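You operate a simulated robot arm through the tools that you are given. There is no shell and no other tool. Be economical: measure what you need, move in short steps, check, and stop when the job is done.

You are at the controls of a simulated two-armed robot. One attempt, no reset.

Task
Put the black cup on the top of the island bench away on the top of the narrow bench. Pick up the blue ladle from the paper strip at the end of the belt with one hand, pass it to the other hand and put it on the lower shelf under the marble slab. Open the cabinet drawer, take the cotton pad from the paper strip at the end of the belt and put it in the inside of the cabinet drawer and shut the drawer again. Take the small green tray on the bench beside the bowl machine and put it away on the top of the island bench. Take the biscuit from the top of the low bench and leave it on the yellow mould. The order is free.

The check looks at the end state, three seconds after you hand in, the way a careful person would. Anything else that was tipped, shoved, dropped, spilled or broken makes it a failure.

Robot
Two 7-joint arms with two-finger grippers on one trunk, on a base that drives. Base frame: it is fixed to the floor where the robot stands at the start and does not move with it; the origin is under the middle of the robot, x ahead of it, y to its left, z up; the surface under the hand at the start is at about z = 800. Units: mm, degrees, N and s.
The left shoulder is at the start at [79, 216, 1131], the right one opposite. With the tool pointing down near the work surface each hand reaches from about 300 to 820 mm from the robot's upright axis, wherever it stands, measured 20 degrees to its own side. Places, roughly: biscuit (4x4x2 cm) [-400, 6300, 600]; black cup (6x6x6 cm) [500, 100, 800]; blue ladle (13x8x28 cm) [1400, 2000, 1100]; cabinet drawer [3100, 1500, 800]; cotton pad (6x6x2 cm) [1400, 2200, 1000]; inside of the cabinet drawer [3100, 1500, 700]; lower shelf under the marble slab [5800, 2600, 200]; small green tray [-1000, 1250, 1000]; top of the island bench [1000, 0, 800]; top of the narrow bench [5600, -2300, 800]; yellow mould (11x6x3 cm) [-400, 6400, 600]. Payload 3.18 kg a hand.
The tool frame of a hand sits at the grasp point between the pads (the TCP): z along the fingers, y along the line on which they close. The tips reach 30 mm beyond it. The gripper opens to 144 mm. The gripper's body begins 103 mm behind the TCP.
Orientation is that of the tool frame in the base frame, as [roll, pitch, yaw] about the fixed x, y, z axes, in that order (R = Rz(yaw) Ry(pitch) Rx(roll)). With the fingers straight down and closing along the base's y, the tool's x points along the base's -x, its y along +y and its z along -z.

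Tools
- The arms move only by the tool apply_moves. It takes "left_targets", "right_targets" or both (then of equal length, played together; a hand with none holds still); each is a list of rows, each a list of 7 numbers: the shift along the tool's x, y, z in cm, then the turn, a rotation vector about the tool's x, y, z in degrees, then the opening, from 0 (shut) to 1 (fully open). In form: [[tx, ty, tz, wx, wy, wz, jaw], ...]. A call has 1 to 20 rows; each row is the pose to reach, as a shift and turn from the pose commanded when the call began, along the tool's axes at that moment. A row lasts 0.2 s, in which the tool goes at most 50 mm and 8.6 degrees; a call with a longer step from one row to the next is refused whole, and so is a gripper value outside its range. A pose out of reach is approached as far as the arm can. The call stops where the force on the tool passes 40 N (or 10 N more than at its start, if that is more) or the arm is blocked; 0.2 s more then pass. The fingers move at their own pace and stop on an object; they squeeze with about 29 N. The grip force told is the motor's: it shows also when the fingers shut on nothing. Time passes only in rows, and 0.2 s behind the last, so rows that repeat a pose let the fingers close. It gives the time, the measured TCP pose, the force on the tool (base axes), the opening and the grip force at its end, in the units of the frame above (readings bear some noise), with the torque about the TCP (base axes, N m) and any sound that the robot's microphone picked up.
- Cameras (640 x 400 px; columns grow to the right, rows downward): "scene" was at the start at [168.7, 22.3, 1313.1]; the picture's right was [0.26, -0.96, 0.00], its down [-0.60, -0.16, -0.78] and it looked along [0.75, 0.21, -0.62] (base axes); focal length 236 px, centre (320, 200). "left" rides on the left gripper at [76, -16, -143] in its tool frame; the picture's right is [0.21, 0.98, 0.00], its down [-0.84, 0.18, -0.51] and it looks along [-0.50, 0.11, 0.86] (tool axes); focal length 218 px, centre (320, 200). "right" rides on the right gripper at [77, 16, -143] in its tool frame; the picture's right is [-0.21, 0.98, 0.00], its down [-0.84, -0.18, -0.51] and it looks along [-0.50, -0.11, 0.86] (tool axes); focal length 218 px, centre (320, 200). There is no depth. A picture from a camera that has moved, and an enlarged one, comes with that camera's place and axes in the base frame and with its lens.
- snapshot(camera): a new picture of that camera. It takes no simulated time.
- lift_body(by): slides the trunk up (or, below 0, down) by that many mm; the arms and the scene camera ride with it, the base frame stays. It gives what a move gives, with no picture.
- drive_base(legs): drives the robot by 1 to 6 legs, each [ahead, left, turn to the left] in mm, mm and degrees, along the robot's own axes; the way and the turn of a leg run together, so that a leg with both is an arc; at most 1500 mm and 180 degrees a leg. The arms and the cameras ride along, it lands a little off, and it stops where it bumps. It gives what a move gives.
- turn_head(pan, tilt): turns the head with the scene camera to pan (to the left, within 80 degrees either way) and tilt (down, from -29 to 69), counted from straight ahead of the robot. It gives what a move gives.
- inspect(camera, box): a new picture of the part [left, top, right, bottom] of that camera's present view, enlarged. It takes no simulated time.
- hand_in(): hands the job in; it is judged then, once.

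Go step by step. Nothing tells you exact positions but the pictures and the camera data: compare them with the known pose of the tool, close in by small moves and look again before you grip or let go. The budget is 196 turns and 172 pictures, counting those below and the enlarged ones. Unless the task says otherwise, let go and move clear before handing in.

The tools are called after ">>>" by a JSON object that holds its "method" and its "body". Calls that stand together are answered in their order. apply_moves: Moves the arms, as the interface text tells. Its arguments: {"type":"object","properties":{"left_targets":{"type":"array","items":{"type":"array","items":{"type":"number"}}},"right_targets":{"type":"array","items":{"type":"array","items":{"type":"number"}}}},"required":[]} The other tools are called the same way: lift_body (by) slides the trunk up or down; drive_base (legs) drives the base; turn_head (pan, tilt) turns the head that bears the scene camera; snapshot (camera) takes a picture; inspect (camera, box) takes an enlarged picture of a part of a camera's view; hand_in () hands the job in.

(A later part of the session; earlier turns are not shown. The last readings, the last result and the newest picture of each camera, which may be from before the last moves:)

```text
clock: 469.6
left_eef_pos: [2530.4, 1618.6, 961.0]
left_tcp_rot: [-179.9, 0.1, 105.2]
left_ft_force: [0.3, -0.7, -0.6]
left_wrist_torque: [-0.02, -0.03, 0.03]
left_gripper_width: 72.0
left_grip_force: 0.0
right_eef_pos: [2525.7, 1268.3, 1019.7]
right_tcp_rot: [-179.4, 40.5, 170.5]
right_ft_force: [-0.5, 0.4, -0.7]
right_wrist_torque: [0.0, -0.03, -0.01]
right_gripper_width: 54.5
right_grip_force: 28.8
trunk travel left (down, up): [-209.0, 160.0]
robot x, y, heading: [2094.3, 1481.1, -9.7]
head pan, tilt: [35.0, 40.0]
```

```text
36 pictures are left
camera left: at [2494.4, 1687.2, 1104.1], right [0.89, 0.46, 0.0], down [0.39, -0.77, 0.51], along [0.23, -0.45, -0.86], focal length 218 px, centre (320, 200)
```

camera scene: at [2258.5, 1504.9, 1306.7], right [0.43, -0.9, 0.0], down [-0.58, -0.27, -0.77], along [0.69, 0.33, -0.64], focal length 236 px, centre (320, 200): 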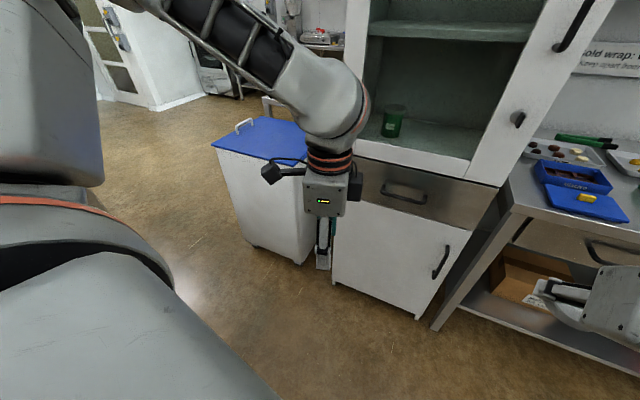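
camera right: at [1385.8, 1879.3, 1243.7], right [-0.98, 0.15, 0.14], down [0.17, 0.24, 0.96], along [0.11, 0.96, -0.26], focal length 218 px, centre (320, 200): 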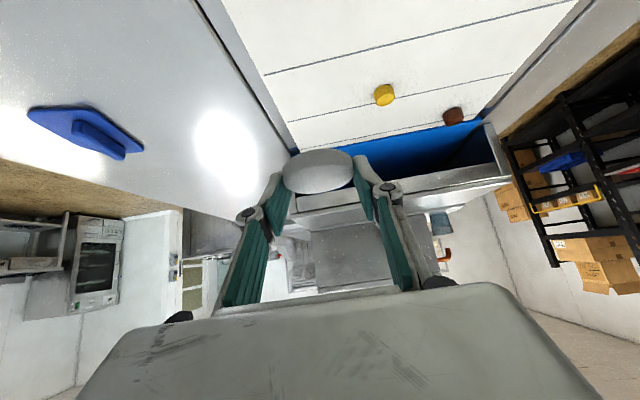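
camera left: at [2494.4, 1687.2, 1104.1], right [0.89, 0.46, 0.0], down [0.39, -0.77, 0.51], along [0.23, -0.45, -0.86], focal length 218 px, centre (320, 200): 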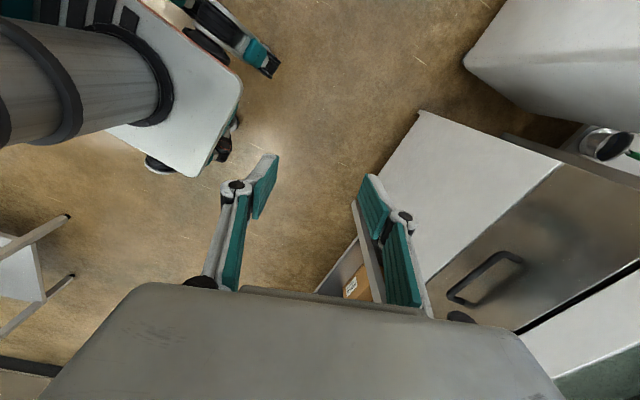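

The base was against the belt table's leg. I move forward off it, then turn, and pitch the left hand forward so its fingers close vertically on the handle bar.

>>> {"method": "drive_base", "body": {"legs": [[150, 0, 0], [0, 0, -15.3], [30, 60, 0]]}}

>>> {"method": "apply_moves", "body": {"left_targets": [[0, 0.8, 1, -8.2, 0, 0, 0.5], [0, 1.6, 2, -16.4, 0, 0, 0.5], [0, 2.4, 3.2, -24.5, 0, 0, 0.5], [0, 3.2, 4.4, -32.7, 0, 0, 0.5], [0, 4, 5.6, -40.9, 0, 0, 0.5], [0, 4.8, 6.8, -49.1, 0, 0, 0.5], [0, 5.6, 8, -57.3, 0, 0, 0.5], [0, 6.4, 9.2, -65.5, 0, 0, 0.5], [0, 7.2, 10.5, -73.6, 0, 0, 0.5], [0, 8, 12, -81.8, 0, 0, 0.5], [0, 8, 13.5, -90, 0, 0, 0.5]]}}

>>> {"method": "snapshot", "body": {"camera": "scene"}}

>>> {"method": "snapshot", "body": {"camera": "left"}}

```text
clock: 472.7
left_eef_pos: [2749.1, 1515.2, 961.1]
left_tcp_rot: [-179.9, 0.0, 89.8]
left_ft_force: [0.0, 0.4, 0.4]
left_wrist_torque: [-0.02, 0.02, 0.04]
left_gripper_width: 72.1
left_grip_force: 0.0
right_eef_pos: [2653.2, 1178.1, 1019.0]
right_tcp_rot: [-179.4, 40.4, 155.2]
right_ft_force: [0.1, -0.2, -0.6]
right_wrist_torque: [-0.03, -0.03, 0.02]
right_gripper_width: 54.9
right_grip_force: 29.5
trunk travel left (down, up): [-209.0, 160.0]
robot x, y, heading: [2294.2, 1497.3, -25.0]
head pan, tilt: [35.0, 40.0]
```

```text
clock: 475.1
left_eef_pos: [2928.9, 1574.9, 921.3]
left_tcp_rot: [96.6, 1.5, 87.6]
left_ft_force: [-9.8, -3.8, 3.3]
left_wrist_torque: [0.16, -0.45, -0.04]
left_gripper_width: 75.5
left_grip_force: 2.3
left hand out of reach, approached as far as the arm can: row 4, 5, 6, 7, 8, 9, 10, 11
right_eef_pos: [2651.4, 1178.1, 1019.7]
right_tcp_rot: [-179.3, 40.4, 155.2]
right_ft_force: [-0.1, -0.2, 0.4]
right_wrist_torque: [-0.03, 0.04, -0.04]
right_gripper_width: 54.6
right_grip_force: 29.7
trunk travel left (down, up): [-209.0, 160.0]
robot x, y, heading: [2293.8, 1499.5, -24.6]
head pan, tilt: [35.0, 40.0]
stopped in row 11 (left hand): the force on the tool passed its limit at 76 N (the readings are from after the stop); the commanded pose is now the measured one
```

```text
35 pictures are left
camera scene: at [2457.3, 1477.2, 1306.7], right [0.17, -0.98, 0.0], down [-0.63, -0.11, -0.77], along [0.75, 0.13, -0.64], focal length 236 px, centre (320, 200)
```

scene: 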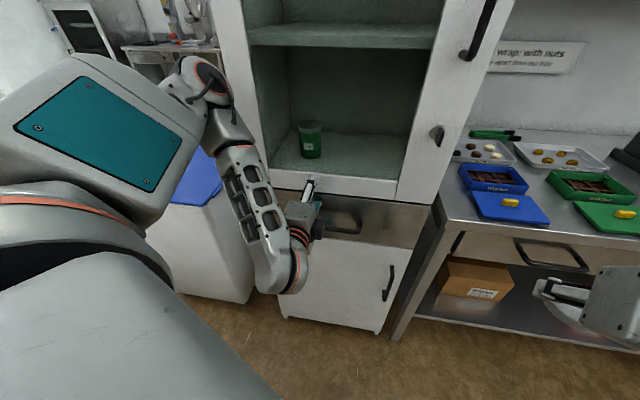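

```text
34 pictures are left
camera left: at [2788.9, 1656.2, 919.1], right [0.12, 0.23, 0.97], down [-0.52, -0.82, 0.26], along [0.85, -0.53, 0.02], focal length 218 px, centre (320, 200)
```

left: 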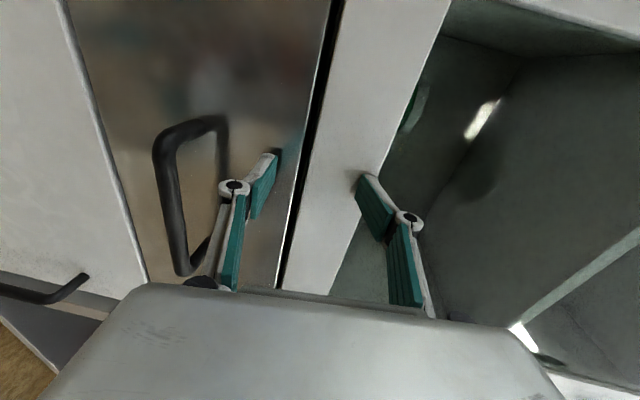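

The hand extended too far and touched the cabinet front above the drawer; the jar inside is still standing. I back off 90 mm and bring the hand down to the handle (about [2928, 1509, 792]).

>>> {"method": "drive_base", "body": {"legs": [[-82, -38, 0]]}}

>>> {"method": "apply_moves", "body": {"left_targets": [[-1.5, -3.1, 0.4, 0, 0, 0, 0.5], [-3.1, -6.3, 0.8, 0, 0, 0, 0.5], [-4.6, -9.4, 1.2, 0, 0, 0, 0.5], [-6.2, -12.5, 1.7, 0, 0, 0, 0.5]]}}

>>> {"method": "snapshot", "body": {"camera": "left"}}

```text
clock: 476.1
left_eef_pos: [2839.4, 1575.8, 920.7]
left_tcp_rot: [96.6, 1.1, 87.8]
left_ft_force: [-0.8, 0.6, -0.3]
left_wrist_torque: [0.01, 0.04, 0.01]
left_gripper_width: 72.1
left_grip_force: 0.1
right_eef_pos: [2561.4, 1178.7, 1019.0]
right_tcp_rot: [-179.4, 40.3, 155.0]
right_ft_force: [0.2, 0.5, 0.3]
right_wrist_torque: [0.03, 0.0, -0.02]
right_gripper_width: 54.9
right_grip_force: 29.0
trunk travel left (down, up): [-209.0, 160.0]
robot x, y, heading: [2205.1, 1499.7, -25.1]
head pan, tilt: [35.0, 40.0]
```

```text
clock: 477.1
left_eef_pos: [2841.1, 1576.5, 919.8]
left_tcp_rot: [96.6, 1.3, 87.7]
left_ft_force: [0.4, -0.1, -0.3]
left_wrist_torque: [-0.01, -0.01, 0.02]
left_gripper_width: 72.1
left_grip_force: 0.1
left hand out of reach, approached as far as the arm can: row 1, 2, 3, 4
right_eef_pos: [2563.1, 1178.6, 1020.1]
right_tcp_rot: [-179.4, 40.4, 155.2]
right_ft_force: [-0.6, 0.6, -0.1]
right_wrist_torque: [-0.01, 0.01, 0.0]
right_gripper_width: 54.7
right_grip_force: 28.8
trunk travel left (down, up): [-209.0, 160.0]
robot x, y, heading: [2204.7, 1502.5, -25.1]
head pan, tilt: [35.0, 40.0]
```

```text
33 pictures are left
camera left: at [2700.0, 1657.5, 918.3], right [0.12, 0.23, 0.97], down [-0.51, -0.82, 0.26], along [0.85, -0.53, 0.02], focal length 218 px, centre (320, 200)
```

left: 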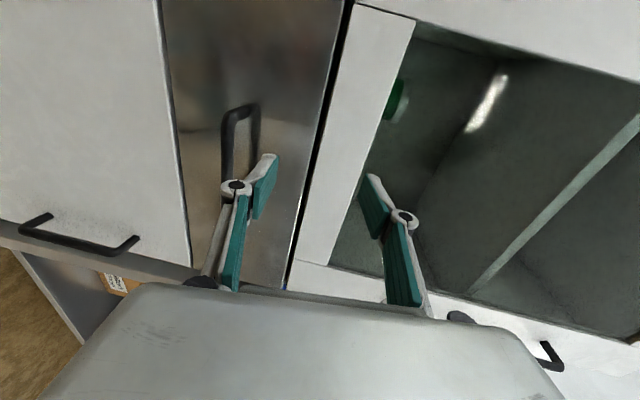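

The left arm is at a joint limit, so I use the trunk to lower it by 118 mm instead.

>>> {"method": "lift_body", "body": {"by": -118}}

>>> {"method": "snapshot", "body": {"camera": "left"}}

```text
clock: 478.6
left_eef_pos: [2803.0, 1592.9, 634.6]
left_tcp_rot: [117.4, -7.2, 86.6]
left_ft_force: [0.0, -0.7, 0.1]
left_wrist_torque: [0.01, 0.0, 0.03]
left_gripper_width: 72.0
left_grip_force: 0.0
right_eef_pos: [2568.2, 1176.9, 763.8]
right_tcp_rot: [-179.4, 18.6, 155.1]
right_ft_force: [-0.9, -0.7, -0.4]
right_wrist_torque: [-0.03, -0.02, 0.04]
right_gripper_width: 55.0
right_grip_force: 29.6
trunk travel left (down, up): [-91.0, 278.0]
robot x, y, heading: [2203.7, 1498.8, -25.1]
head pan, tilt: [35.0, 40.0]
```

```text
32 pictures are left
camera left: at [2674.5, 1669.2, 695.7], right [0.46, 0.07, 0.89], down [-0.42, -0.86, 0.28], along [0.78, -0.5, -0.36], focal length 218 px, centre (320, 200)
```

left: 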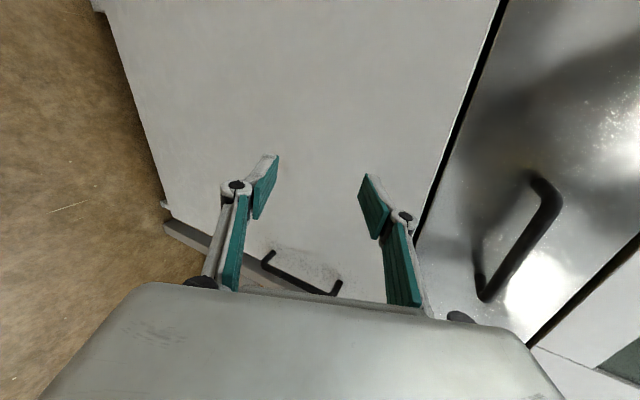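

Lowering also leans the trunk, so it dropped too far. I raise it by 72 mm.

>>> {"method": "lift_body", "body": {"by": 72}}

>>> {"method": "snapshot", "body": {"camera": "left"}}

```text
clock: 479.7
left_eef_pos: [2836.2, 1578.0, 809.0]
left_tcp_rot: [104.2, -1.7, 87.6]
left_ft_force: [0.2, 0.7, -0.8]
left_wrist_torque: [-0.01, -0.05, 0.0]
left_gripper_width: 72.2
left_grip_force: 0.2
right_eef_pos: [2569.8, 1176.4, 833.3]
right_tcp_rot: [-179.3, 18.4, 155.1]
right_ft_force: [1.7, 0.4, 0.1]
right_wrist_torque: [0.01, -0.01, 0.03]
right_gripper_width: 54.7
right_grip_force: 28.5
trunk travel left (down, up): [-163.0, 206.0]
robot x, y, heading: [2204.3, 1501.8, -25.1]
head pan, tilt: [35.0, 40.0]
```

```text
31 pictures are left
camera left: at [2697.3, 1659.1, 831.7], right [0.25, 0.17, 0.95], down [-0.48, -0.83, 0.27], along [0.84, -0.53, -0.12], focal length 218 px, centre (320, 200)
```

left: 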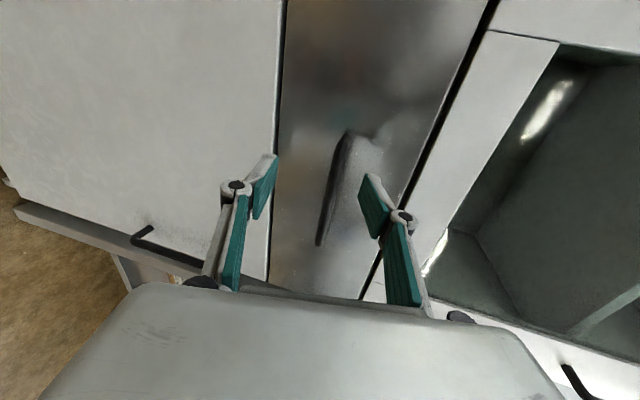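

The handle bar now lies between the fingers (z about 812, y 1442–1601). I drive in about 88 mm.

>>> {"method": "drive_base", "body": {"legs": [[86, 3, 0]]}}

>>> {"method": "snapshot", "body": {"camera": "left"}}

```text
clock: 480.8
left_eef_pos: [2914.9, 1544.2, 811.9]
left_tcp_rot: [104.2, -1.7, 87.6]
left_ft_force: [0.3, -0.1, 0.0]
left_wrist_torque: [0.02, -0.05, 0.02]
left_gripper_width: 72.0
left_grip_force: 0.1
right_eef_pos: [2647.4, 1142.9, 833.4]
right_tcp_rot: [-179.3, 18.5, 155.1]
right_ft_force: [0.8, -0.6, -0.5]
right_wrist_torque: [0.04, 0.01, 0.01]
right_gripper_width: 54.7
right_grip_force: 28.4
trunk travel left (down, up): [-163.0, 206.0]
robot x, y, heading: [2285.1, 1466.2, -25.1]
head pan, tilt: [35.0, 40.0]
```

```text
30 pictures are left
camera left: at [2775.8, 1625.6, 832.7], right [0.25, 0.17, 0.95], down [-0.48, -0.83, 0.27], along [0.84, -0.53, -0.12], focal length 218 px, centre (320, 200)
```

left: 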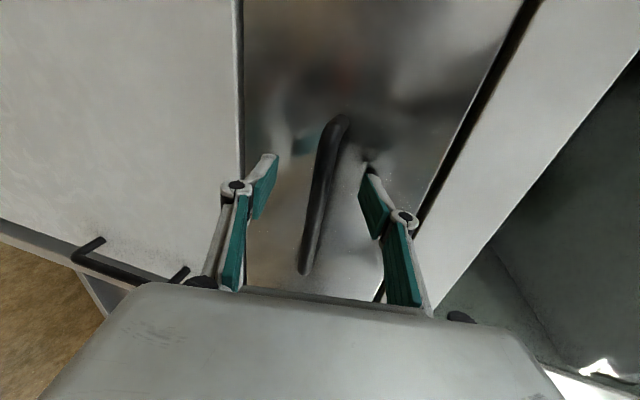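

The bar is centred between the fingers. I close on it.

>>> {"method": "apply_moves", "body": {"left_targets": [[0, 0, 0, 0, 0, 0, 0.3], [0, 0, 0, 0, 0, 0, 0.1], [0, 0, 0, 0, 0, 0, 0], [0, 0, 0, 0, 0, 0, 0]]}}

>>> {"method": "drive_base", "body": {"legs": [[-55, -25, 0]]}}

>>> {"method": "snapshot", "body": {"camera": "left"}}

```text
clock: 481.8
left_eef_pos: [2915.1, 1545.1, 811.3]
left_tcp_rot: [104.1, -1.6, 87.7]
left_ft_force: [-1.4, -2.1, -6.4]
left_wrist_torque: [-1.07, 0.06, 0.34]
left_gripper_width: 12.9
left_grip_force: 42.8
right_eef_pos: [2647.8, 1144.1, 833.4]
right_tcp_rot: [-179.3, 18.5, 155.1]
right_ft_force: [0.3, 0.2, -0.4]
right_wrist_torque: [0.02, 0.0, -0.03]
right_gripper_width: 54.8
right_grip_force: 28.2
trunk travel left (down, up): [-163.0, 206.0]
robot x, y, heading: [2283.8, 1469.3, -25.0]
head pan, tilt: [35.0, 40.0]
```

```text
clock: 482.8
left_eef_pos: [2853.9, 1546.0, 810.3]
left_tcp_rot: [104.2, -1.7, 87.5]
left_ft_force: [-0.1, -5.2, -11.7]
left_wrist_torque: [-1.05, -0.02, 0.39]
left_gripper_width: 13.1
left_grip_force: 43.3
right_eef_pos: [2587.6, 1144.6, 833.6]
right_tcp_rot: [-179.4, 18.4, 155.1]
right_ft_force: [0.3, -0.4, -0.3]
right_wrist_torque: [0.0, 0.01, 0.0]
right_gripper_width: 54.6
right_grip_force: 29.1
trunk travel left (down, up): [-163.0, 206.0]
robot x, y, heading: [2220.2, 1467.8, -25.1]
head pan, tilt: [35.0, 40.0]
```

```text
29 pictures are left
camera left: at [2715.7, 1626.1, 832.4], right [0.25, 0.17, 0.95], down [-0.48, -0.83, 0.27], along [0.84, -0.53, -0.12], focal length 218 px, centre (320, 200)
```

left: 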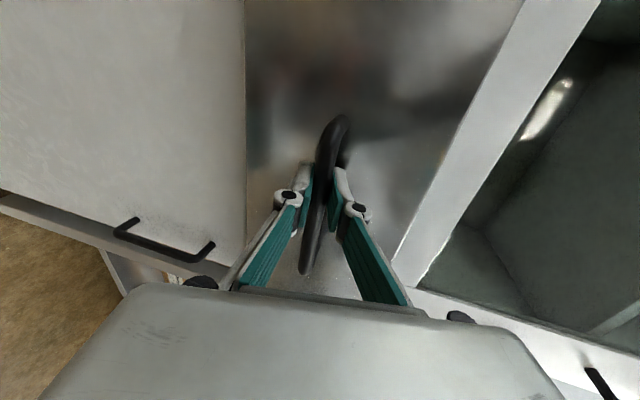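

The drawer is following. I pull it open another 150 mm, then open the fingers and slip off the handle (first sideways along the bar, then back).

>>> {"method": "drive_base", "body": {"legs": [[-134, -63, 0]]}}

>>> {"method": "apply_moves", "body": {"left_targets": [[0, 0, 0, 0, 0, 0, 0.2], [0, 0, 0, 0, 0, 0, 0.45], [0, 0, 0, 0, 0, 0, 0.5]]}}

>>> {"method": "drive_base", "body": {"legs": [[25, -54, 0], [-68, -32, 0]]}}

>>> {"method": "snapshot", "body": {"camera": "scene"}}

```text
clock: 484.3
left_eef_pos: [2708.7, 1545.1, 811.1]
left_tcp_rot: [104.3, -1.7, 87.8]
left_ft_force: [-0.2, 5.7, 10.0]
left_wrist_torque: [-1.14, 0.01, -0.02]
left_gripper_width: 13.0
left_grip_force: 42.8
right_eef_pos: [2438.4, 1141.5, 834.9]
right_tcp_rot: [-179.3, 18.6, 154.7]
right_ft_force: [0.4, 0.7, -0.1]
right_wrist_torque: [0.03, -0.02, 0.01]
right_gripper_width: 54.5
right_grip_force: 28.8
trunk travel left (down, up): [-163.0, 206.0]
robot x, y, heading: [2072.0, 1467.5, -25.4]
head pan, tilt: [35.0, 40.0]
stopped in leg 1: the robot was blocked; the commanded pose is now the measured one
```

```text
clock: 485.1
left_eef_pos: [2707.0, 1545.9, 809.6]
left_tcp_rot: [104.4, -2.0, 87.8]
left_ft_force: [0.3, 0.4, -0.1]
left_wrist_torque: [-0.04, 0.01, 0.0]
left_gripper_width: 72.1
left_grip_force: 0.0
right_eef_pos: [2438.1, 1141.6, 833.0]
right_tcp_rot: [-179.3, 18.5, 154.6]
right_ft_force: [0.0, -0.7, 0.7]
right_wrist_torque: [-0.02, -0.01, -0.01]
right_gripper_width: 54.5
right_grip_force: 29.5
trunk travel left (down, up): [-163.0, 206.0]
robot x, y, heading: [2074.5, 1468.6, -25.4]
head pan, tilt: [35.0, 40.0]
```

```text
clock: 486.9
left_eef_pos: [2632.8, 1484.3, 810.1]
left_tcp_rot: [104.3, -1.9, 87.6]
left_ft_force: [0.0, 0.0, -0.2]
left_wrist_torque: [-0.01, 0.02, 0.0]
left_gripper_width: 71.7
left_grip_force: 0.0
right_eef_pos: [2364.2, 1081.3, 834.1]
right_tcp_rot: [-179.4, 18.6, 154.7]
right_ft_force: [-0.4, 0.1, -0.4]
right_wrist_torque: [-0.01, -0.01, -0.03]
right_gripper_width: 54.7
right_grip_force: 29.3
trunk travel left (down, up): [-163.0, 206.0]
robot x, y, heading: [1999.3, 1409.6, -25.6]
head pan, tilt: [35.0, 40.0]
```

```text
28 pictures are left
camera scene: at [2202.2, 1365.5, 1257.0], right [0.17, -0.99, 0.0], down [-0.63, -0.11, -0.77], along [0.76, 0.13, -0.64], focal length 236 px, centre (320, 200)
```

scene: 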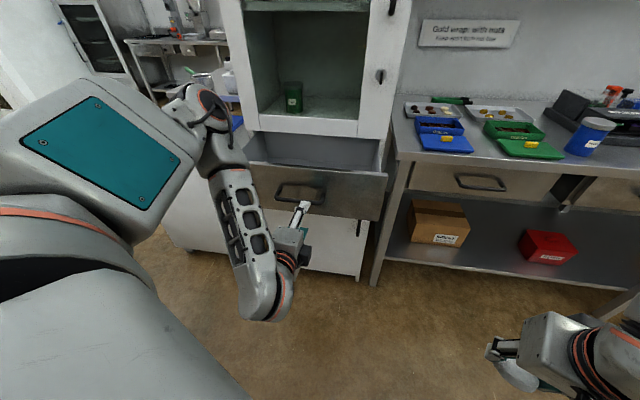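

The drawer is open about 205 mm and the left hand is free of it. I raise the pad, turn so the left hand stays away from the drawer, and bring the pad over the open drawer.

>>> {"method": "apply_moves", "body": {"right_targets": [[-1.2, 0, -3.6, 0, 0, 0, 0.25], [-2.4, 0, -7.1, 0, 0, 0, 0.25], [-3.6, 0, -10.7, 0, 0, 0, 0.25], [-4.8, 0, -14.2, 0, 0, 0, 0.25]]}}

>>> {"method": "drive_base", "body": {"legs": [[0, 0, 50.6], [265, -198, 0]]}}

>>> {"method": "turn_head", "body": {"pan": -25, "tilt": 42}}

>>> {"method": "snapshot", "body": {"camera": "scene"}}

>>> {"method": "snapshot", "body": {"camera": "right"}}

```text
clock: 487.9
left_eef_pos: [2633.1, 1485.9, 809.3]
left_tcp_rot: [104.4, -1.9, 87.7]
left_ft_force: [-0.3, 0.4, -0.2]
left_wrist_torque: [0.01, -0.02, -0.01]
left_gripper_width: 71.9
left_grip_force: 0.1
right_eef_pos: [2364.1, 1082.1, 984.9]
right_tcp_rot: [-179.3, 18.5, 154.8]
right_ft_force: [-0.5, -0.9, -0.3]
right_wrist_torque: [0.0, -0.01, -0.04]
right_gripper_width: 55.0
right_grip_force: 28.9
trunk travel left (down, up): [-163.0, 206.0]
robot x, y, heading: [2003.6, 1408.6, -25.6]
head pan, tilt: [35.0, 40.0]
```

```text
clock: 492.6
left_eef_pos: [2662.2, 1881.4, 809.6]
left_tcp_rot: [104.4, -1.9, 138.7]
left_ft_force: [0.3, 0.0, -0.5]
left_wrist_torque: [0.02, -0.03, 0.01]
left_gripper_width: 72.0
left_grip_force: 0.1
right_eef_pos: [2807.5, 1418.1, 984.2]
right_tcp_rot: [-179.3, 18.4, -154.3]
right_ft_force: [0.7, -0.7, 0.8]
right_wrist_torque: [0.04, 0.02, -0.02]
right_gripper_width: 54.5
right_grip_force: 30.2
trunk travel left (down, up): [-163.0, 206.0]
robot x, y, heading: [2322.6, 1340.0, 25.4]
head pan, tilt: [35.0, 40.0]
```

```text
clock: 493.9
left_eef_pos: [2663.6, 1881.3, 808.5]
left_tcp_rot: [104.5, -1.9, 138.7]
left_ft_force: [1.2, 0.3, -0.2]
left_wrist_torque: [0.04, 0.03, -0.01]
left_gripper_width: 72.2
left_grip_force: 0.0
right_eef_pos: [2807.5, 1418.5, 983.7]
right_tcp_rot: [-179.3, 18.5, -154.2]
right_ft_force: [0.1, 0.7, 0.2]
right_wrist_torque: [0.04, 0.0, -0.02]
right_gripper_width: 54.4
right_grip_force: 29.0
trunk travel left (down, up): [-163.0, 206.0]
robot x, y, heading: [2323.2, 1341.8, 25.5]
head pan, tilt: [-25.0, 42.0]
```

```text
27 pictures are left
camera scene: at [2526.9, 1397.5, 1253.9], right [0.01, -1.0, 0.0], down [-0.67, -0.01, -0.74], along [0.74, 0.01, -0.67], focal length 236 px, centre (320, 200)
```

scene: 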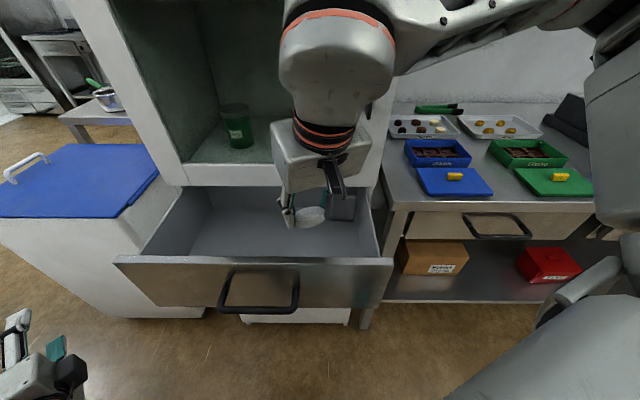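

```text
26 pictures are left
camera right: at [2693.8, 1382.8, 1096.1], right [-0.24, 0.97, 0.06], down [0.65, 0.12, 0.75], along [0.72, 0.22, -0.66], focal length 218 px, centre (320, 200)
```

right: 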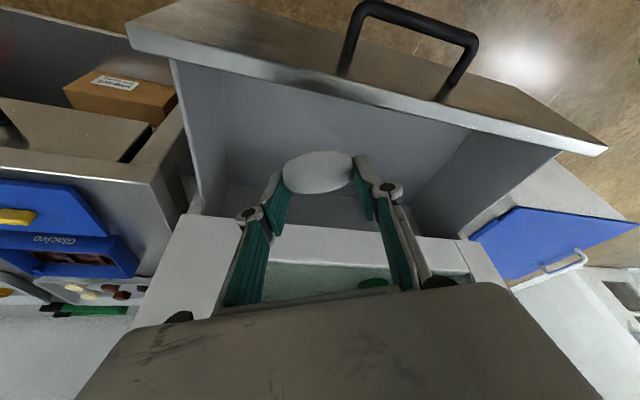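

The pad is over the empty open drawer. I move slightly forward and lower it inside.

>>> {"method": "apply_moves", "body": {"right_targets": [[-2.6, -1.3, 0.9, 0, 0, 0, 0.25], [-1.5, -1.3, 4.2, 0, 0, 0, 0.25], [-0.4, -1.3, 7.5, 0, 0, 0, 0.25], [0.7, -1.3, 10.8, 0, 0, 0, 0.25], [1.9, -1.3, 14.1, 0, 0, 0, 0.25]]}}

>>> {"method": "snapshot", "body": {"camera": "scene"}}

>>> {"method": "snapshot", "body": {"camera": "right"}}

```text
clock: 495.1
left_eef_pos: [2663.0, 1882.3, 809.7]
left_tcp_rot: [104.5, -2.1, 138.7]
left_ft_force: [-0.3, 1.1, -0.3]
left_wrist_torque: [-0.01, 0.01, 0.03]
left_gripper_width: 72.0
left_grip_force: 0.1
right_eef_pos: [2839.9, 1418.3, 844.2]
right_tcp_rot: [-179.3, 18.5, -154.2]
right_ft_force: [0.6, -0.1, -1.1]
right_wrist_torque: [0.01, -0.01, -0.03]
right_gripper_width: 54.5
right_grip_force: 29.5
trunk travel left (down, up): [-163.0, 206.0]
robot x, y, heading: [2325.3, 1342.0, 25.4]
head pan, tilt: [-25.0, 42.0]
```

```text
25 pictures are left
camera scene: at [2527.5, 1397.6, 1253.7], right [0.01, -1.0, 0.0], down [-0.67, -0.01, -0.74], along [0.74, 0.01, -0.67], focal length 236 px, centre (320, 200)
```

scene: 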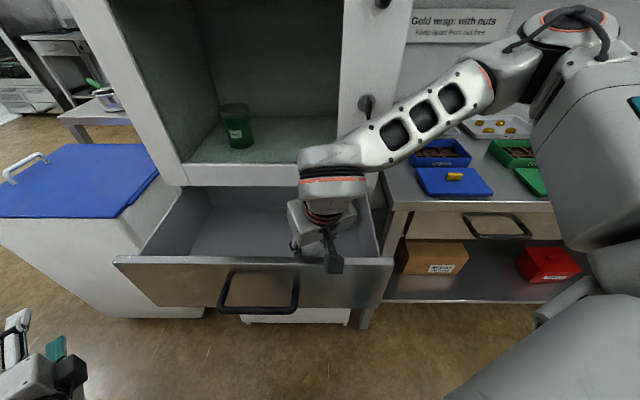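

```text
24 pictures are left
camera right: at [2725.1, 1381.7, 955.2], right [-0.24, 0.97, 0.06], down [0.65, 0.12, 0.75], along [0.72, 0.22, -0.66], focal length 218 px, centre (320, 200)
```

right: 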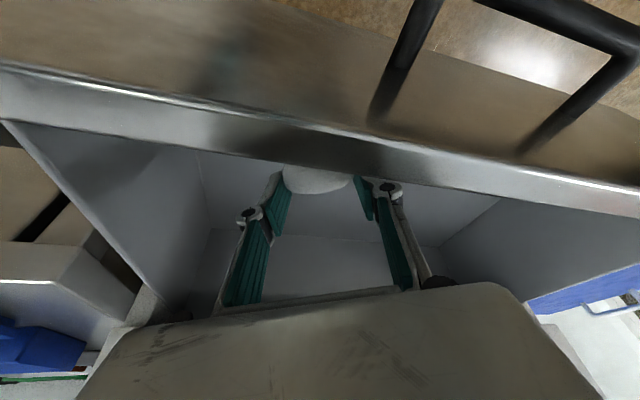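

The pad is inside the drawer with the camera just clear of the front panel. I lower 15 mm more, release and rise.

>>> {"method": "apply_moves", "body": {"right_targets": [[0.5, 0, 1.4, 0, 0, 0, 0.25], [0.5, 0, 1.4, 0, 0, 0, 0.35], [0.5, 0, 1.4, 0, 0, 0, 0.5], [0.5, 0, 1.4, 0, 0, 0, 0.6], [0, 0, 0, 0, 0, 0, 0.6], [-1.3, 0, -4, 0, 0, 0, 0.6], [-2.6, 0, -8, 0, 0, 0, 0.6], [-3.9, 0, -12, 0, 0, 0, 0.6], [-5, 0, -15, 0, 0, 0, 0.6]]}}

>>> {"method": "snapshot", "body": {"camera": "right"}}

```text
clock: 497.1
left_eef_pos: [2662.7, 1880.4, 809.7]
left_tcp_rot: [104.4, -1.9, 138.6]
left_ft_force: [0.3, -0.2, 0.6]
left_wrist_torque: [-0.04, 0.0, -0.01]
left_gripper_width: 72.0
left_grip_force: 0.1
right_eef_pos: [2836.8, 1420.6, 1003.9]
right_tcp_rot: [-179.4, 18.7, -154.2]
right_ft_force: [0.3, 0.7, 0.3]
right_wrist_torque: [-0.02, 0.0, 0.0]
right_gripper_width: 86.4
right_grip_force: 0.0
trunk travel left (down, up): [-163.0, 206.0]
robot x, y, heading: [2322.9, 1342.0, 25.4]
head pan, tilt: [-25.0, 42.0]
```

```text
23 pictures are left
camera right: at [2722.9, 1383.1, 1115.9], right [-0.24, 0.97, 0.06], down [0.65, 0.12, 0.75], along [0.72, 0.22, -0.66], focal length 218 px, centre (320, 200)
```

right: 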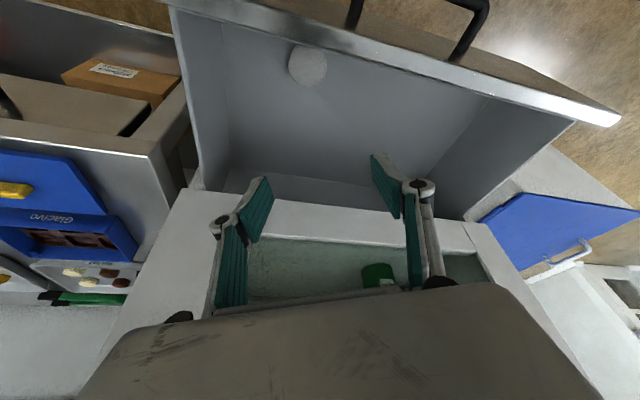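

The cotton pad lies inside the drawer. I move the right hand out in front of the drawer, close and lower it to handle height to push it shut.

>>> {"method": "drive_base", "body": {"legs": [[-199, 94, 0], [43, 90, 0]]}}

>>> {"method": "apply_moves", "body": {"right_targets": [[1.2, 0, 3.4, 0, 0, 0, 0.3], [2.3, 0, 6.8, 0, 0, 0, 0.1], [3.4, 0, 10.2, 0, 0, 0, 0], [4.6, 0, 13.6, 0, 0, 0, 0], [5.7, 0, 16.9, 0, 0, 0, 0]]}}

>>> {"method": "snapshot", "body": {"camera": "scene"}}

```text
clock: 499.8
left_eef_pos: [2444.3, 1977.7, 809.3]
left_tcp_rot: [104.6, -1.9, 138.7]
left_ft_force: [0.1, 0.1, -0.1]
left_wrist_torque: [-0.03, -0.02, -0.03]
left_gripper_width: 72.0
left_grip_force: 0.1
right_eef_pos: [2616.4, 1517.0, 1003.7]
right_tcp_rot: [-179.2, 18.5, -154.4]
right_ft_force: [-0.5, 0.3, 0.3]
right_wrist_torque: [0.0, -0.03, -0.03]
right_gripper_width: 86.5
right_grip_force: 0.1
trunk travel left (down, up): [-163.0, 206.0]
robot x, y, heading: [2104.4, 1442.8, 25.5]
head pan, tilt: [-25.0, 42.0]
```

```text
clock: 501.0
left_eef_pos: [2443.8, 1977.2, 809.2]
left_tcp_rot: [104.4, -2.0, 138.5]
left_ft_force: [0.7, -0.6, 0.6]
left_wrist_torque: [0.0, -0.03, 0.05]
left_gripper_width: 72.0
left_grip_force: 0.0
right_eef_pos: [2616.6, 1515.0, 823.8]
right_tcp_rot: [-179.4, 18.5, -154.4]
right_ft_force: [0.0, 0.1, 0.2]
right_wrist_torque: [0.0, 0.02, 0.03]
right_gripper_width: 0.0
right_grip_force: 29.0
trunk travel left (down, up): [-163.0, 206.0]
robot x, y, heading: [2102.0, 1440.7, 25.5]
head pan, tilt: [-25.0, 42.0]
```

```text
22 pictures are left
camera scene: at [2306.8, 1494.9, 1253.7], right [0.01, -1.0, 0.0], down [-0.67, -0.01, -0.74], along [0.74, 0.01, -0.67], focal length 236 px, centre (320, 200)
```

scene: 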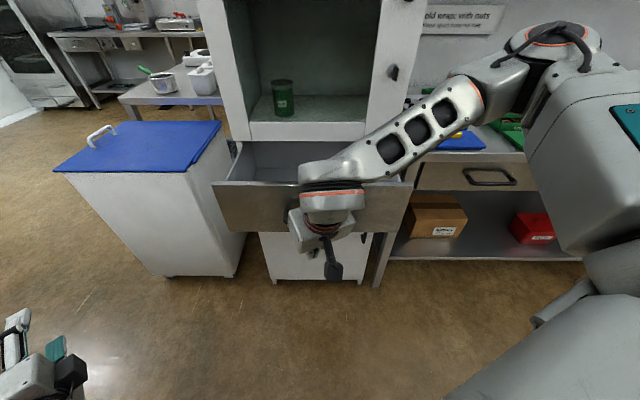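

Positioned in front of the handle. I drive forward to push the drawer shut.

>>> {"method": "drive_base", "body": {"legs": [[248, -118, 0]]}}

>>> {"method": "snapshot", "body": {"camera": "scene"}}

```text
clock: 503.0
left_eef_pos: [2707.7, 1975.8, 815.2]
left_tcp_rot: [103.9, -1.5, 138.3]
left_ft_force: [0.3, -0.7, -0.2]
left_wrist_torque: [0.0, -0.02, -0.03]
left_gripper_width: 72.0
left_grip_force: 0.1
right_eef_pos: [2879.3, 1515.5, 843.2]
right_tcp_rot: [-179.5, 20.6, -154.1]
right_ft_force: [0.5, 0.1, 1.1]
right_wrist_torque: [-0.04, 0.04, -0.03]
right_gripper_width: 0.0
right_grip_force: 29.4
trunk travel left (down, up): [-163.0, 206.0]
robot x, y, heading: [2371.7, 1440.7, 24.8]
head pan, tilt: [-25.0, 42.0]
stopped in leg 1: the robot was blocked; the commanded pose is now the measured one
```

```text
21 pictures are left
camera scene: at [2563.0, 1492.8, 1256.6], right [0.0, -1.0, 0.0], down [-0.66, 0.0, -0.75], along [0.75, 0.0, -0.66], focal length 236 px, centre (320, 200)
```

scene: 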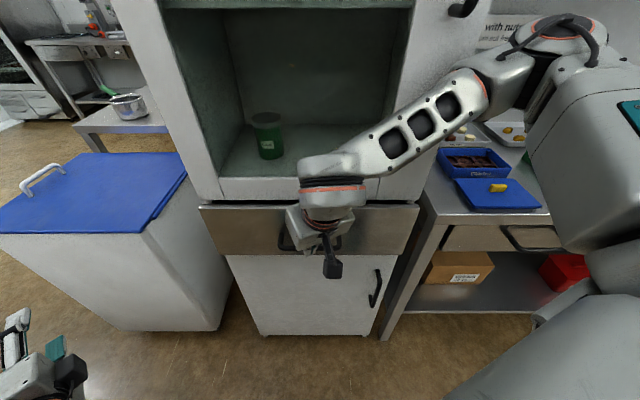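

The drawer looks shut. I back off and inspect the gap closely.

>>> {"method": "drive_base", "body": {"legs": [[-170, 60, 0]]}}

>>> {"method": "apply_moves", "body": {"right_targets": [[-1.2, 0, -3.6, 0, 0, 0, 0], [-2.4, 0, -7.1, 0, 0, 0, 0], [-3.6, 0, -10.7, 0, 0, 0, 0], [-4.8, 0, -14.2, 0, 0, 0, 0], [-6, 0, -18, 0, 0, 0, 0]]}}

>>> {"method": "inspect", "body": {"camera": "scene", "box": [180, 130, 420, 280]}}

>>> {"method": "snapshot", "body": {"camera": "right"}}

```text
clock: 504.5
left_eef_pos: [2538.4, 1958.1, 810.4]
left_tcp_rot: [104.4, -1.8, 138.2]
left_ft_force: [-0.2, 0.2, 0.1]
left_wrist_torque: [0.0, 0.01, -0.01]
left_gripper_width: 71.9
left_grip_force: 0.0
right_eef_pos: [2706.5, 1495.6, 831.9]
right_tcp_rot: [-179.6, 19.2, -154.2]
right_ft_force: [-0.4, 0.2, 0.2]
right_wrist_torque: [0.01, -0.03, -0.01]
right_gripper_width: 0.0
right_grip_force: 29.0
trunk travel left (down, up): [-163.0, 206.0]
robot x, y, heading: [2197.9, 1424.8, 25.3]
head pan, tilt: [-25.0, 42.0]
```

```text
clock: 505.7
left_eef_pos: [2536.4, 1957.8, 809.7]
left_tcp_rot: [104.4, -1.9, 138.2]
left_ft_force: [0.4, 0.6, -0.6]
left_wrist_torque: [-0.04, 0.03, -0.01]
left_gripper_width: 72.0
left_grip_force: 0.1
right_eef_pos: [2702.9, 1495.9, 1021.9]
right_tcp_rot: [-179.6, 19.2, -154.2]
right_ft_force: [-0.1, 0.2, -0.1]
right_wrist_torque: [-0.02, -0.02, 0.03]
right_gripper_width: 0.0
right_grip_force: 29.3
trunk travel left (down, up): [-163.0, 206.0]
robot x, y, heading: [2193.4, 1419.8, 25.1]
head pan, tilt: [-25.0, 42.0]
```

```text
2.67 times, centred on (300, 205) of scene
camera zoom: at [2396.5, 1475.5, 1254.2], right [0.0, -1.0, 0.0], down [-0.67, 0.0, -0.74], along [0.74, 0.0, -0.67], focal length 629 px, centre (373, 187)
```

zoom: 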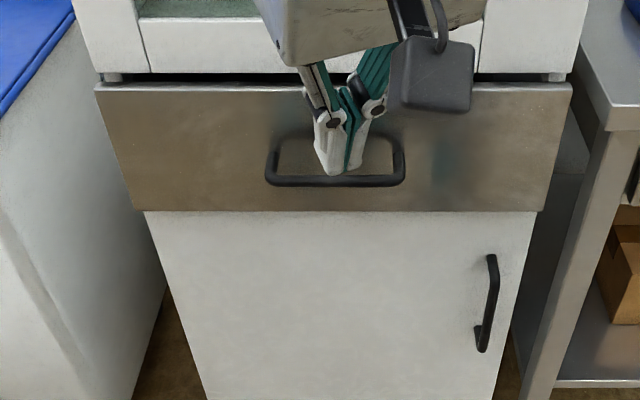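

```text
19 pictures are left
camera right: at [2588.8, 1458.8, 1131.8], right [-0.25, 0.97, 0.06], down [0.64, 0.11, 0.76], along [0.73, 0.23, -0.65], focal length 218 px, centre (320, 200)
```

right: 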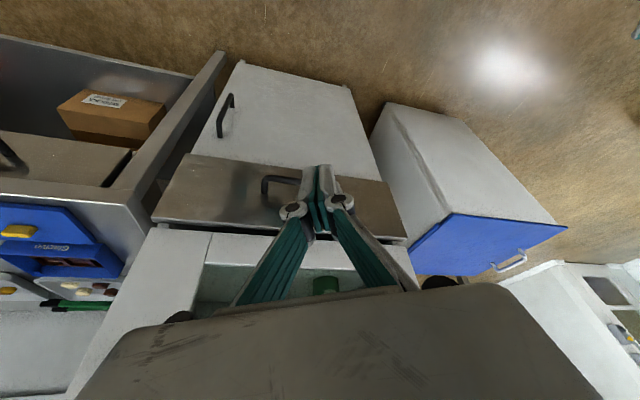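

Comparing the edges, the drawer may still stand out a little (perhaps 20 mm). I push once more at handle height to be sure.

>>> {"method": "apply_moves", "body": {"right_targets": [[1.3, 0, 3.8, 0, 0, 0, 0], [2.6, 0, 7.6, 0, 0, 0, 0], [3.9, 0, 11.4, 0, 0, 0, 0], [5.2, 0, 15.1, 0, 0, 0, 0], [6.5, 0, 18.9, 0, 0, 0, 0]]}}

>>> {"method": "drive_base", "body": {"legs": [[150, -71, 0], [55, -26, 0]]}}

>>> {"method": "inspect", "body": {"camera": "scene", "box": [180, 130, 440, 290]}}

```text
clock: 506.9
left_eef_pos: [2538.2, 1958.7, 808.7]
left_tcp_rot: [104.6, -2.0, 138.2]
left_ft_force: [0.2, -0.7, 0.3]
left_wrist_torque: [0.01, -0.02, 0.03]
left_gripper_width: 72.1
left_grip_force: 0.1
right_eef_pos: [2707.3, 1494.4, 819.7]
right_tcp_rot: [-179.7, 19.3, -154.3]
right_ft_force: [0.9, 0.0, 0.7]
right_wrist_torque: [0.03, 0.02, 0.03]
right_gripper_width: 0.0
right_grip_force: 29.2
trunk travel left (down, up): [-163.0, 206.0]
robot x, y, heading: [2193.1, 1423.6, 25.2]
head pan, tilt: [-25.0, 42.0]
```

```text
clock: 508.6
left_eef_pos: [2703.7, 1956.4, 812.0]
left_tcp_rot: [104.3, -1.8, 138.1]
left_ft_force: [0.2, -0.2, -1.2]
left_wrist_torque: [0.01, -0.02, 0.02]
left_gripper_width: 72.0
left_grip_force: 0.1
right_eef_pos: [2869.3, 1492.5, 824.0]
right_tcp_rot: [-179.6, 19.7, -153.8]
right_ft_force: [-0.3, 0.2, -0.5]
right_wrist_torque: [-0.01, 0.02, 0.03]
right_gripper_width: 0.0
right_grip_force: 29.2
trunk travel left (down, up): [-163.0, 206.0]
robot x, y, heading: [2360.2, 1421.7, 24.8]
head pan, tilt: [-25.0, 42.0]
stopped in leg 2: the robot was blocked; the commanded pose is now the measured one
```

```text
2.46 times, centred on (310, 210) of scene
camera zoom: at [2560.4, 1473.5, 1254.8], right [0.0, -1.0, 0.0], down [-0.67, 0.0, -0.75], along [0.75, 0.0, -0.67], focal length 580 px, centre (345, 175)
```

zoom: 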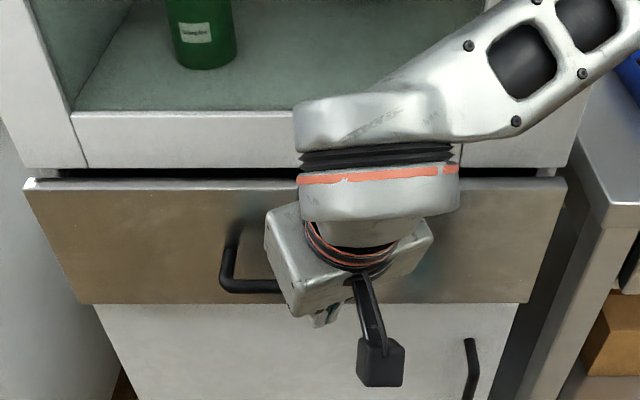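

It was the right forearm meeting the cabinet door, not the drawer stop. I back off and instead push with the left hand (pointing straight forward), as when opening.

>>> {"method": "drive_base", "body": {"legs": [[-327, 140, 0], [0, 0, -50]]}}

>>> {"method": "apply_moves", "body": {"left_targets": [[0, 0, 0, 0, 0, 0, 0.3], [0, 0, 0, 0, 0, 0, 0.1], [0, 0, 0, 0, 0, 0, 0], [0, 0, 0, 0, 0, 0, 0]], "right_targets": [[-1.2, 0, -3.6, 0, 0, 0, 0], [-2.4, 0, -7.1, 0, 0, 0, 0], [-3.6, 0, -10.7, 0, 0, 0, 0], [-4.8, 0, -14.2, 0, 0, 0, 0]]}}

>>> {"method": "snapshot", "body": {"camera": "left"}}

```text
clock: 513.1
left_eef_pos: [2641.8, 1485.6, 810.7]
left_tcp_rot: [104.4, -1.9, 87.7]
left_ft_force: [1.1, -0.2, -0.2]
left_wrist_torque: [-0.01, -0.01, -0.01]
left_gripper_width: 72.1
left_grip_force: 0.0
right_eef_pos: [2388.9, 1063.7, 820.5]
right_tcp_rot: [-179.6, 19.3, 155.4]
right_ft_force: [-0.5, 1.2, 0.6]
right_wrist_torque: [0.01, 0.0, 0.0]
right_gripper_width: 0.0
right_grip_force: 29.0
trunk travel left (down, up): [-163.0, 206.0]
robot x, y, heading: [2010.3, 1408.9, -25.7]
head pan, tilt: [-25.0, 42.0]
```

```text
clock: 514.1
left_eef_pos: [2640.7, 1486.7, 811.1]
left_tcp_rot: [104.4, -1.9, 87.6]
left_ft_force: [-0.9, -0.6, -0.3]
left_wrist_torque: [0.0, -0.04, -0.02]
left_gripper_width: 0.0
left_grip_force: 29.0
right_eef_pos: [2385.8, 1065.1, 972.9]
right_tcp_rot: [-179.6, 19.3, 155.5]
right_ft_force: [0.3, -0.7, 0.3]
right_wrist_torque: [-0.05, 0.01, -0.01]
right_gripper_width: 0.3
right_grip_force: 29.1
trunk travel left (down, up): [-163.0, 206.0]
robot x, y, heading: [2010.5, 1412.0, -25.8]
head pan, tilt: [-25.0, 42.0]
```

```text
17 pictures are left
camera left: at [2502.3, 1567.0, 832.5], right [0.25, 0.17, 0.95], down [-0.48, -0.83, 0.27], along [0.84, -0.53, -0.13], focal length 218 px, centre (320, 200)
```

left: 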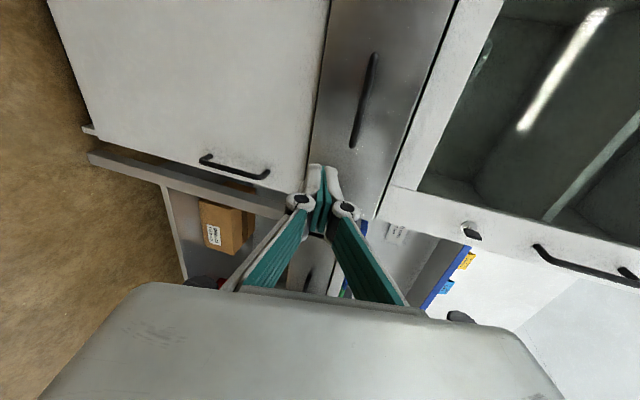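

The closed left hand is lined up with the bar. I drive forward to push until it stops.

>>> {"method": "drive_base", "body": {"legs": [[190, 92, 0], [72, 35, 0]]}}

>>> {"method": "snapshot", "body": {"camera": "left"}}

```text
clock: 516.3
left_eef_pos: [2885.3, 1484.5, 812.8]
left_tcp_rot: [104.8, -2.0, 86.8]
left_ft_force: [-13.8, 5.8, 14.9]
left_wrist_torque: [0.17, -0.41, 0.3]
left_gripper_width: 0.0
left_grip_force: 29.1
right_eef_pos: [2635.5, 1064.0, 972.3]
right_tcp_rot: [-179.7, 19.2, 155.3]
right_ft_force: [0.0, -0.4, -0.2]
right_wrist_torque: [-0.03, 0.01, -0.02]
right_gripper_width: 0.0
right_grip_force: 28.7
trunk travel left (down, up): [-163.0, 206.0]
robot x, y, heading: [2258.0, 1410.9, -25.8]
head pan, tilt: [-25.0, 42.0]
stopped in leg 2: the force on the tool passed its limit at 138 N (the readings are from after the stop); the commanded pose is now the measured one
```

```text
16 pictures are left
camera left: at [2747.4, 1566.0, 835.8], right [0.26, 0.16, 0.95], down [-0.49, -0.83, 0.27], along [0.83, -0.54, -0.13], focal length 218 px, centre (320, 200)
```

left: 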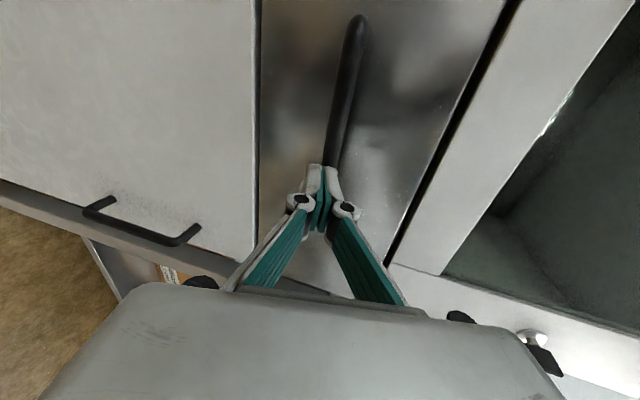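

The drawer hit its hard stop (138 N), so it's shut, with the bar at its original position. I back away and head round the belt table towards the low bench.

>>> {"method": "drive_base", "body": {"legs": [[-90, -43, 0], [21, -412, 0], [0, 0, 115.8], [0, 1000, 0], [0, 900, 0]]}}

>>> {"method": "lift_body", "body": {"by": 46}}

>>> {"method": "turn_head", "body": {"pan": 0, "tilt": 12}}

>>> {"method": "snapshot", "body": {"camera": "scene"}}

```text
clock: 542.5
left_eef_pos: [-224.6, 1547.3, 811.1]
left_tcp_rot: [104.9, -1.9, -157.4]
left_ft_force: [-0.2, 0.1, 0.6]
left_wrist_torque: [-0.03, -0.01, -0.03]
left_gripper_width: 0.0
left_grip_force: 28.9
right_eef_pos: [261.5, 1506.3, 971.3]
right_tcp_rot: [-179.6, 19.2, -88.8]
right_ft_force: [0.3, -0.3, 0.1]
right_wrist_torque: [-0.05, 0.0, -0.02]
right_gripper_width: 0.2
right_grip_force: 28.7
trunk travel left (down, up): [-163.0, 206.0]
robot x, y, heading: [109.3, 1015.0, 90.3]
head pan, tilt: [-25.0, 42.0]
```

```text
clock: 543.4
left_eef_pos: [-226.6, 1553.1, 911.4]
left_tcp_rot: [98.6, 0.6, -157.4]
left_ft_force: [-0.8, 0.2, -1.1]
left_wrist_torque: [0.01, -0.02, 0.0]
left_gripper_width: 0.0
left_grip_force: 29.0
right_eef_pos: [260.3, 1505.1, 1015.4]
right_tcp_rot: [-179.5, 19.2, -88.8]
right_ft_force: [-1.2, 0.8, 0.3]
right_wrist_torque: [-0.01, 0.01, 0.0]
right_gripper_width: 0.0
right_grip_force: 28.5
trunk travel left (down, up): [-209.0, 160.0]
robot x, y, heading: [116.6, 1013.3, 90.1]
head pan, tilt: [-25.0, 42.0]
```

```text
clock: 544.3
left_eef_pos: [-226.4, 1552.7, 912.8]
left_tcp_rot: [98.5, 0.7, -157.4]
left_ft_force: [0.1, 0.3, 0.8]
left_wrist_torque: [-0.02, 0.01, 0.0]
left_gripper_width: 0.1
left_grip_force: 29.5
right_eef_pos: [260.7, 1504.4, 1016.3]
right_tcp_rot: [-179.6, 19.2, -88.9]
right_ft_force: [-0.6, 0.7, 0.2]
right_wrist_torque: [-0.04, -0.01, 0.0]
right_gripper_width: 0.0
right_grip_force: 29.1
trunk travel left (down, up): [-209.0, 160.0]
robot x, y, heading: [116.7, 1013.8, 90.0]
head pan, tilt: [0.0, 12.0]
```

```text
15 pictures are left
camera scene: at [113.9, 1195.0, 1351.0], right [1.0, 0.0, 0.0], down [0.0, -0.21, -0.98], along [0.0, 0.98, -0.21], focal length 236 px, centre (320, 200)
```

scene: 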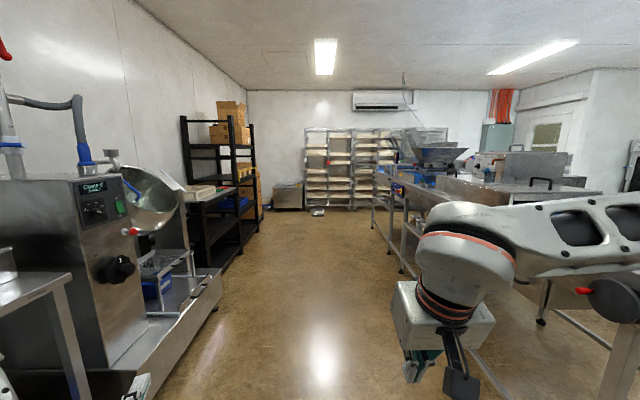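

The corridor is clear and the low bench is the small steel unit at the far end. I level the right hand and drive up the corridor.

>>> {"method": "apply_moves", "body": {"right_targets": [[0, 0, 0, 0, 6.5, 0, 0.2], [0, 0, 0, 0, 13, 0, 0.4], [0, 0, 0, 0, 19.2, 0, 0.6]]}}

>>> {"method": "drive_base", "body": {"legs": [[1500, 0, 0], [1500, 0, 0], [1200, 0, 0]]}}

>>> {"method": "turn_head", "body": {"pan": 12, "tilt": 35}}

>>> {"method": "snapshot", "body": {"camera": "scene"}}

```text
clock: 545.1
left_eef_pos: [-226.6, 1552.0, 912.5]
left_tcp_rot: [98.5, 0.6, -157.3]
left_ft_force: [1.1, 0.2, 0.6]
left_wrist_torque: [0.03, -0.03, -0.01]
left_gripper_width: 0.0
left_grip_force: 29.4
right_eef_pos: [261.4, 1504.9, 1016.7]
right_tcp_rot: [-179.6, -0.1, -88.9]
right_ft_force: [-0.4, 0.6, 0.1]
right_wrist_torque: [0.01, 0.01, -0.03]
right_gripper_width: 86.4
right_grip_force: 0.1
trunk travel left (down, up): [-209.0, 160.0]
robot x, y, heading: [114.3, 1012.2, 90.2]
head pan, tilt: [0.0, 12.0]
```

```text
clock: 565.2
left_eef_pos: [-263.1, 5744.7, 912.2]
left_tcp_rot: [98.5, 0.7, -157.1]
left_ft_force: [-0.4, 1.4, 0.2]
left_wrist_torque: [0.01, 0.0, 0.0]
left_gripper_width: 0.0
left_grip_force: 29.3
right_eef_pos: [223.3, 5699.5, 1017.4]
right_tcp_rot: [-179.6, 0.0, -88.7]
right_ft_force: [0.0, 0.2, 0.9]
right_wrist_torque: [0.0, 0.01, -0.01]
right_gripper_width: 86.1
right_grip_force: 0.0
trunk travel left (down, up): [-209.0, 160.0]
robot x, y, heading: [80.3, 5207.7, 90.6]
head pan, tilt: [0.0, 12.0]
```

```text
clock: 566.1
left_eef_pos: [-262.5, 5745.2, 912.8]
left_tcp_rot: [98.5, 0.8, -157.1]
left_ft_force: [-0.7, 0.5, 0.2]
left_wrist_torque: [0.01, 0.01, 0.0]
left_gripper_width: 0.0
left_grip_force: 28.8
right_eef_pos: [223.7, 5700.0, 1017.7]
right_tcp_rot: [-179.6, 0.0, -88.7]
right_ft_force: [0.1, 0.4, -0.5]
right_wrist_torque: [0.02, 0.02, 0.04]
right_gripper_width: 86.2
right_grip_force: 0.1
trunk travel left (down, up): [-209.0, 160.0]
robot x, y, heading: [77.5, 5207.0, 90.6]
head pan, tilt: [12.0, 35.0]
```

```text
14 pictures are left
camera scene: at [60.2, 5382.5, 1314.3], right [0.98, 0.21, 0.0], down [0.12, -0.56, -0.82], along [-0.18, 0.8, -0.57], focal length 236 px, centre (320, 200)
```

scene: 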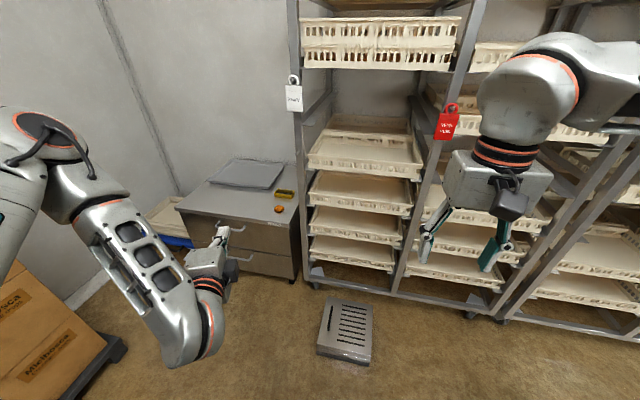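

The biscuit is near [-342, 6245] and the yellow mould near [-346, 6365] on the low bench (z about 600). I position so the right hand reaches both, staying clear of the floor item.

>>> {"method": "drive_base", "body": {"legs": [[0, 383, 0], [510, 0, 0], [0, 0, 19]]}}

>>> {"method": "turn_head", "body": {"pan": -8, "tilt": 48}}

>>> {"method": "snapshot", "body": {"camera": "scene"}}

```text
clock: 572.2
left_eef_pos: [-644.3, 6145.7, 913.5]
left_tcp_rot: [98.4, 0.7, -157.7]
left_ft_force: [-0.4, -0.1, 0.2]
left_wrist_torque: [0.02, 0.01, -0.01]
left_gripper_width: 0.0
left_grip_force: 29.2
right_eef_pos: [-156.2, 6093.3, 1017.0]
right_tcp_rot: [-179.7, 0.0, -89.5]
right_ft_force: [0.0, -0.4, -0.1]
right_wrist_torque: [0.02, -0.01, 0.01]
right_gripper_width: 86.3
right_grip_force: 0.0
trunk travel left (down, up): [-209.0, 160.0]
robot x, y, heading: [-308.7, 5606.1, 89.6]
head pan, tilt: [12.0, 35.0]
stopped in leg 2: the robot was blocked; the commanded pose is now the measured one
```

```text
clock: 573.0
left_eef_pos: [-644.0, 6146.6, 912.0]
left_tcp_rot: [98.6, 0.8, -157.8]
left_ft_force: [0.6, 0.6, 0.2]
left_wrist_torque: [-0.02, 0.0, 0.01]
left_gripper_width: 0.0
left_grip_force: 28.9
right_eef_pos: [-156.1, 6094.0, 1017.1]
right_tcp_rot: [-179.5, -0.1, -89.5]
right_ft_force: [-0.8, -0.1, -0.3]
right_wrist_torque: [-0.03, 0.02, 0.0]
right_gripper_width: 86.4
right_grip_force: 0.1
trunk travel left (down, up): [-209.0, 160.0]
robot x, y, heading: [-312.8, 5611.8, 89.7]
head pan, tilt: [-8.0, 48.0]
```

```text
13 pictures are left
camera scene: at [-295.7, 5771.2, 1295.3], right [0.99, -0.14, 0.0], down [-0.11, -0.73, -0.67], along [0.1, 0.66, -0.74], focal length 236 px, centre (320, 200)
```

scene: 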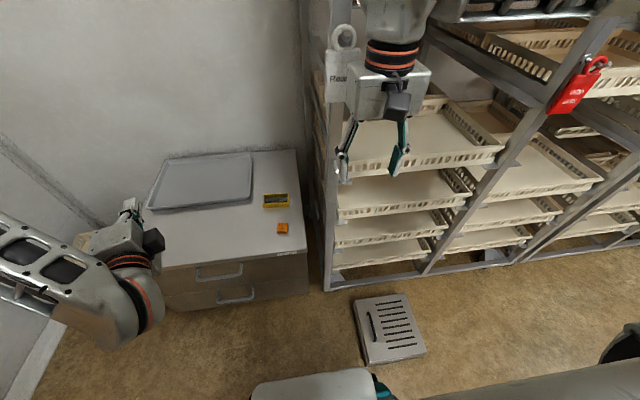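

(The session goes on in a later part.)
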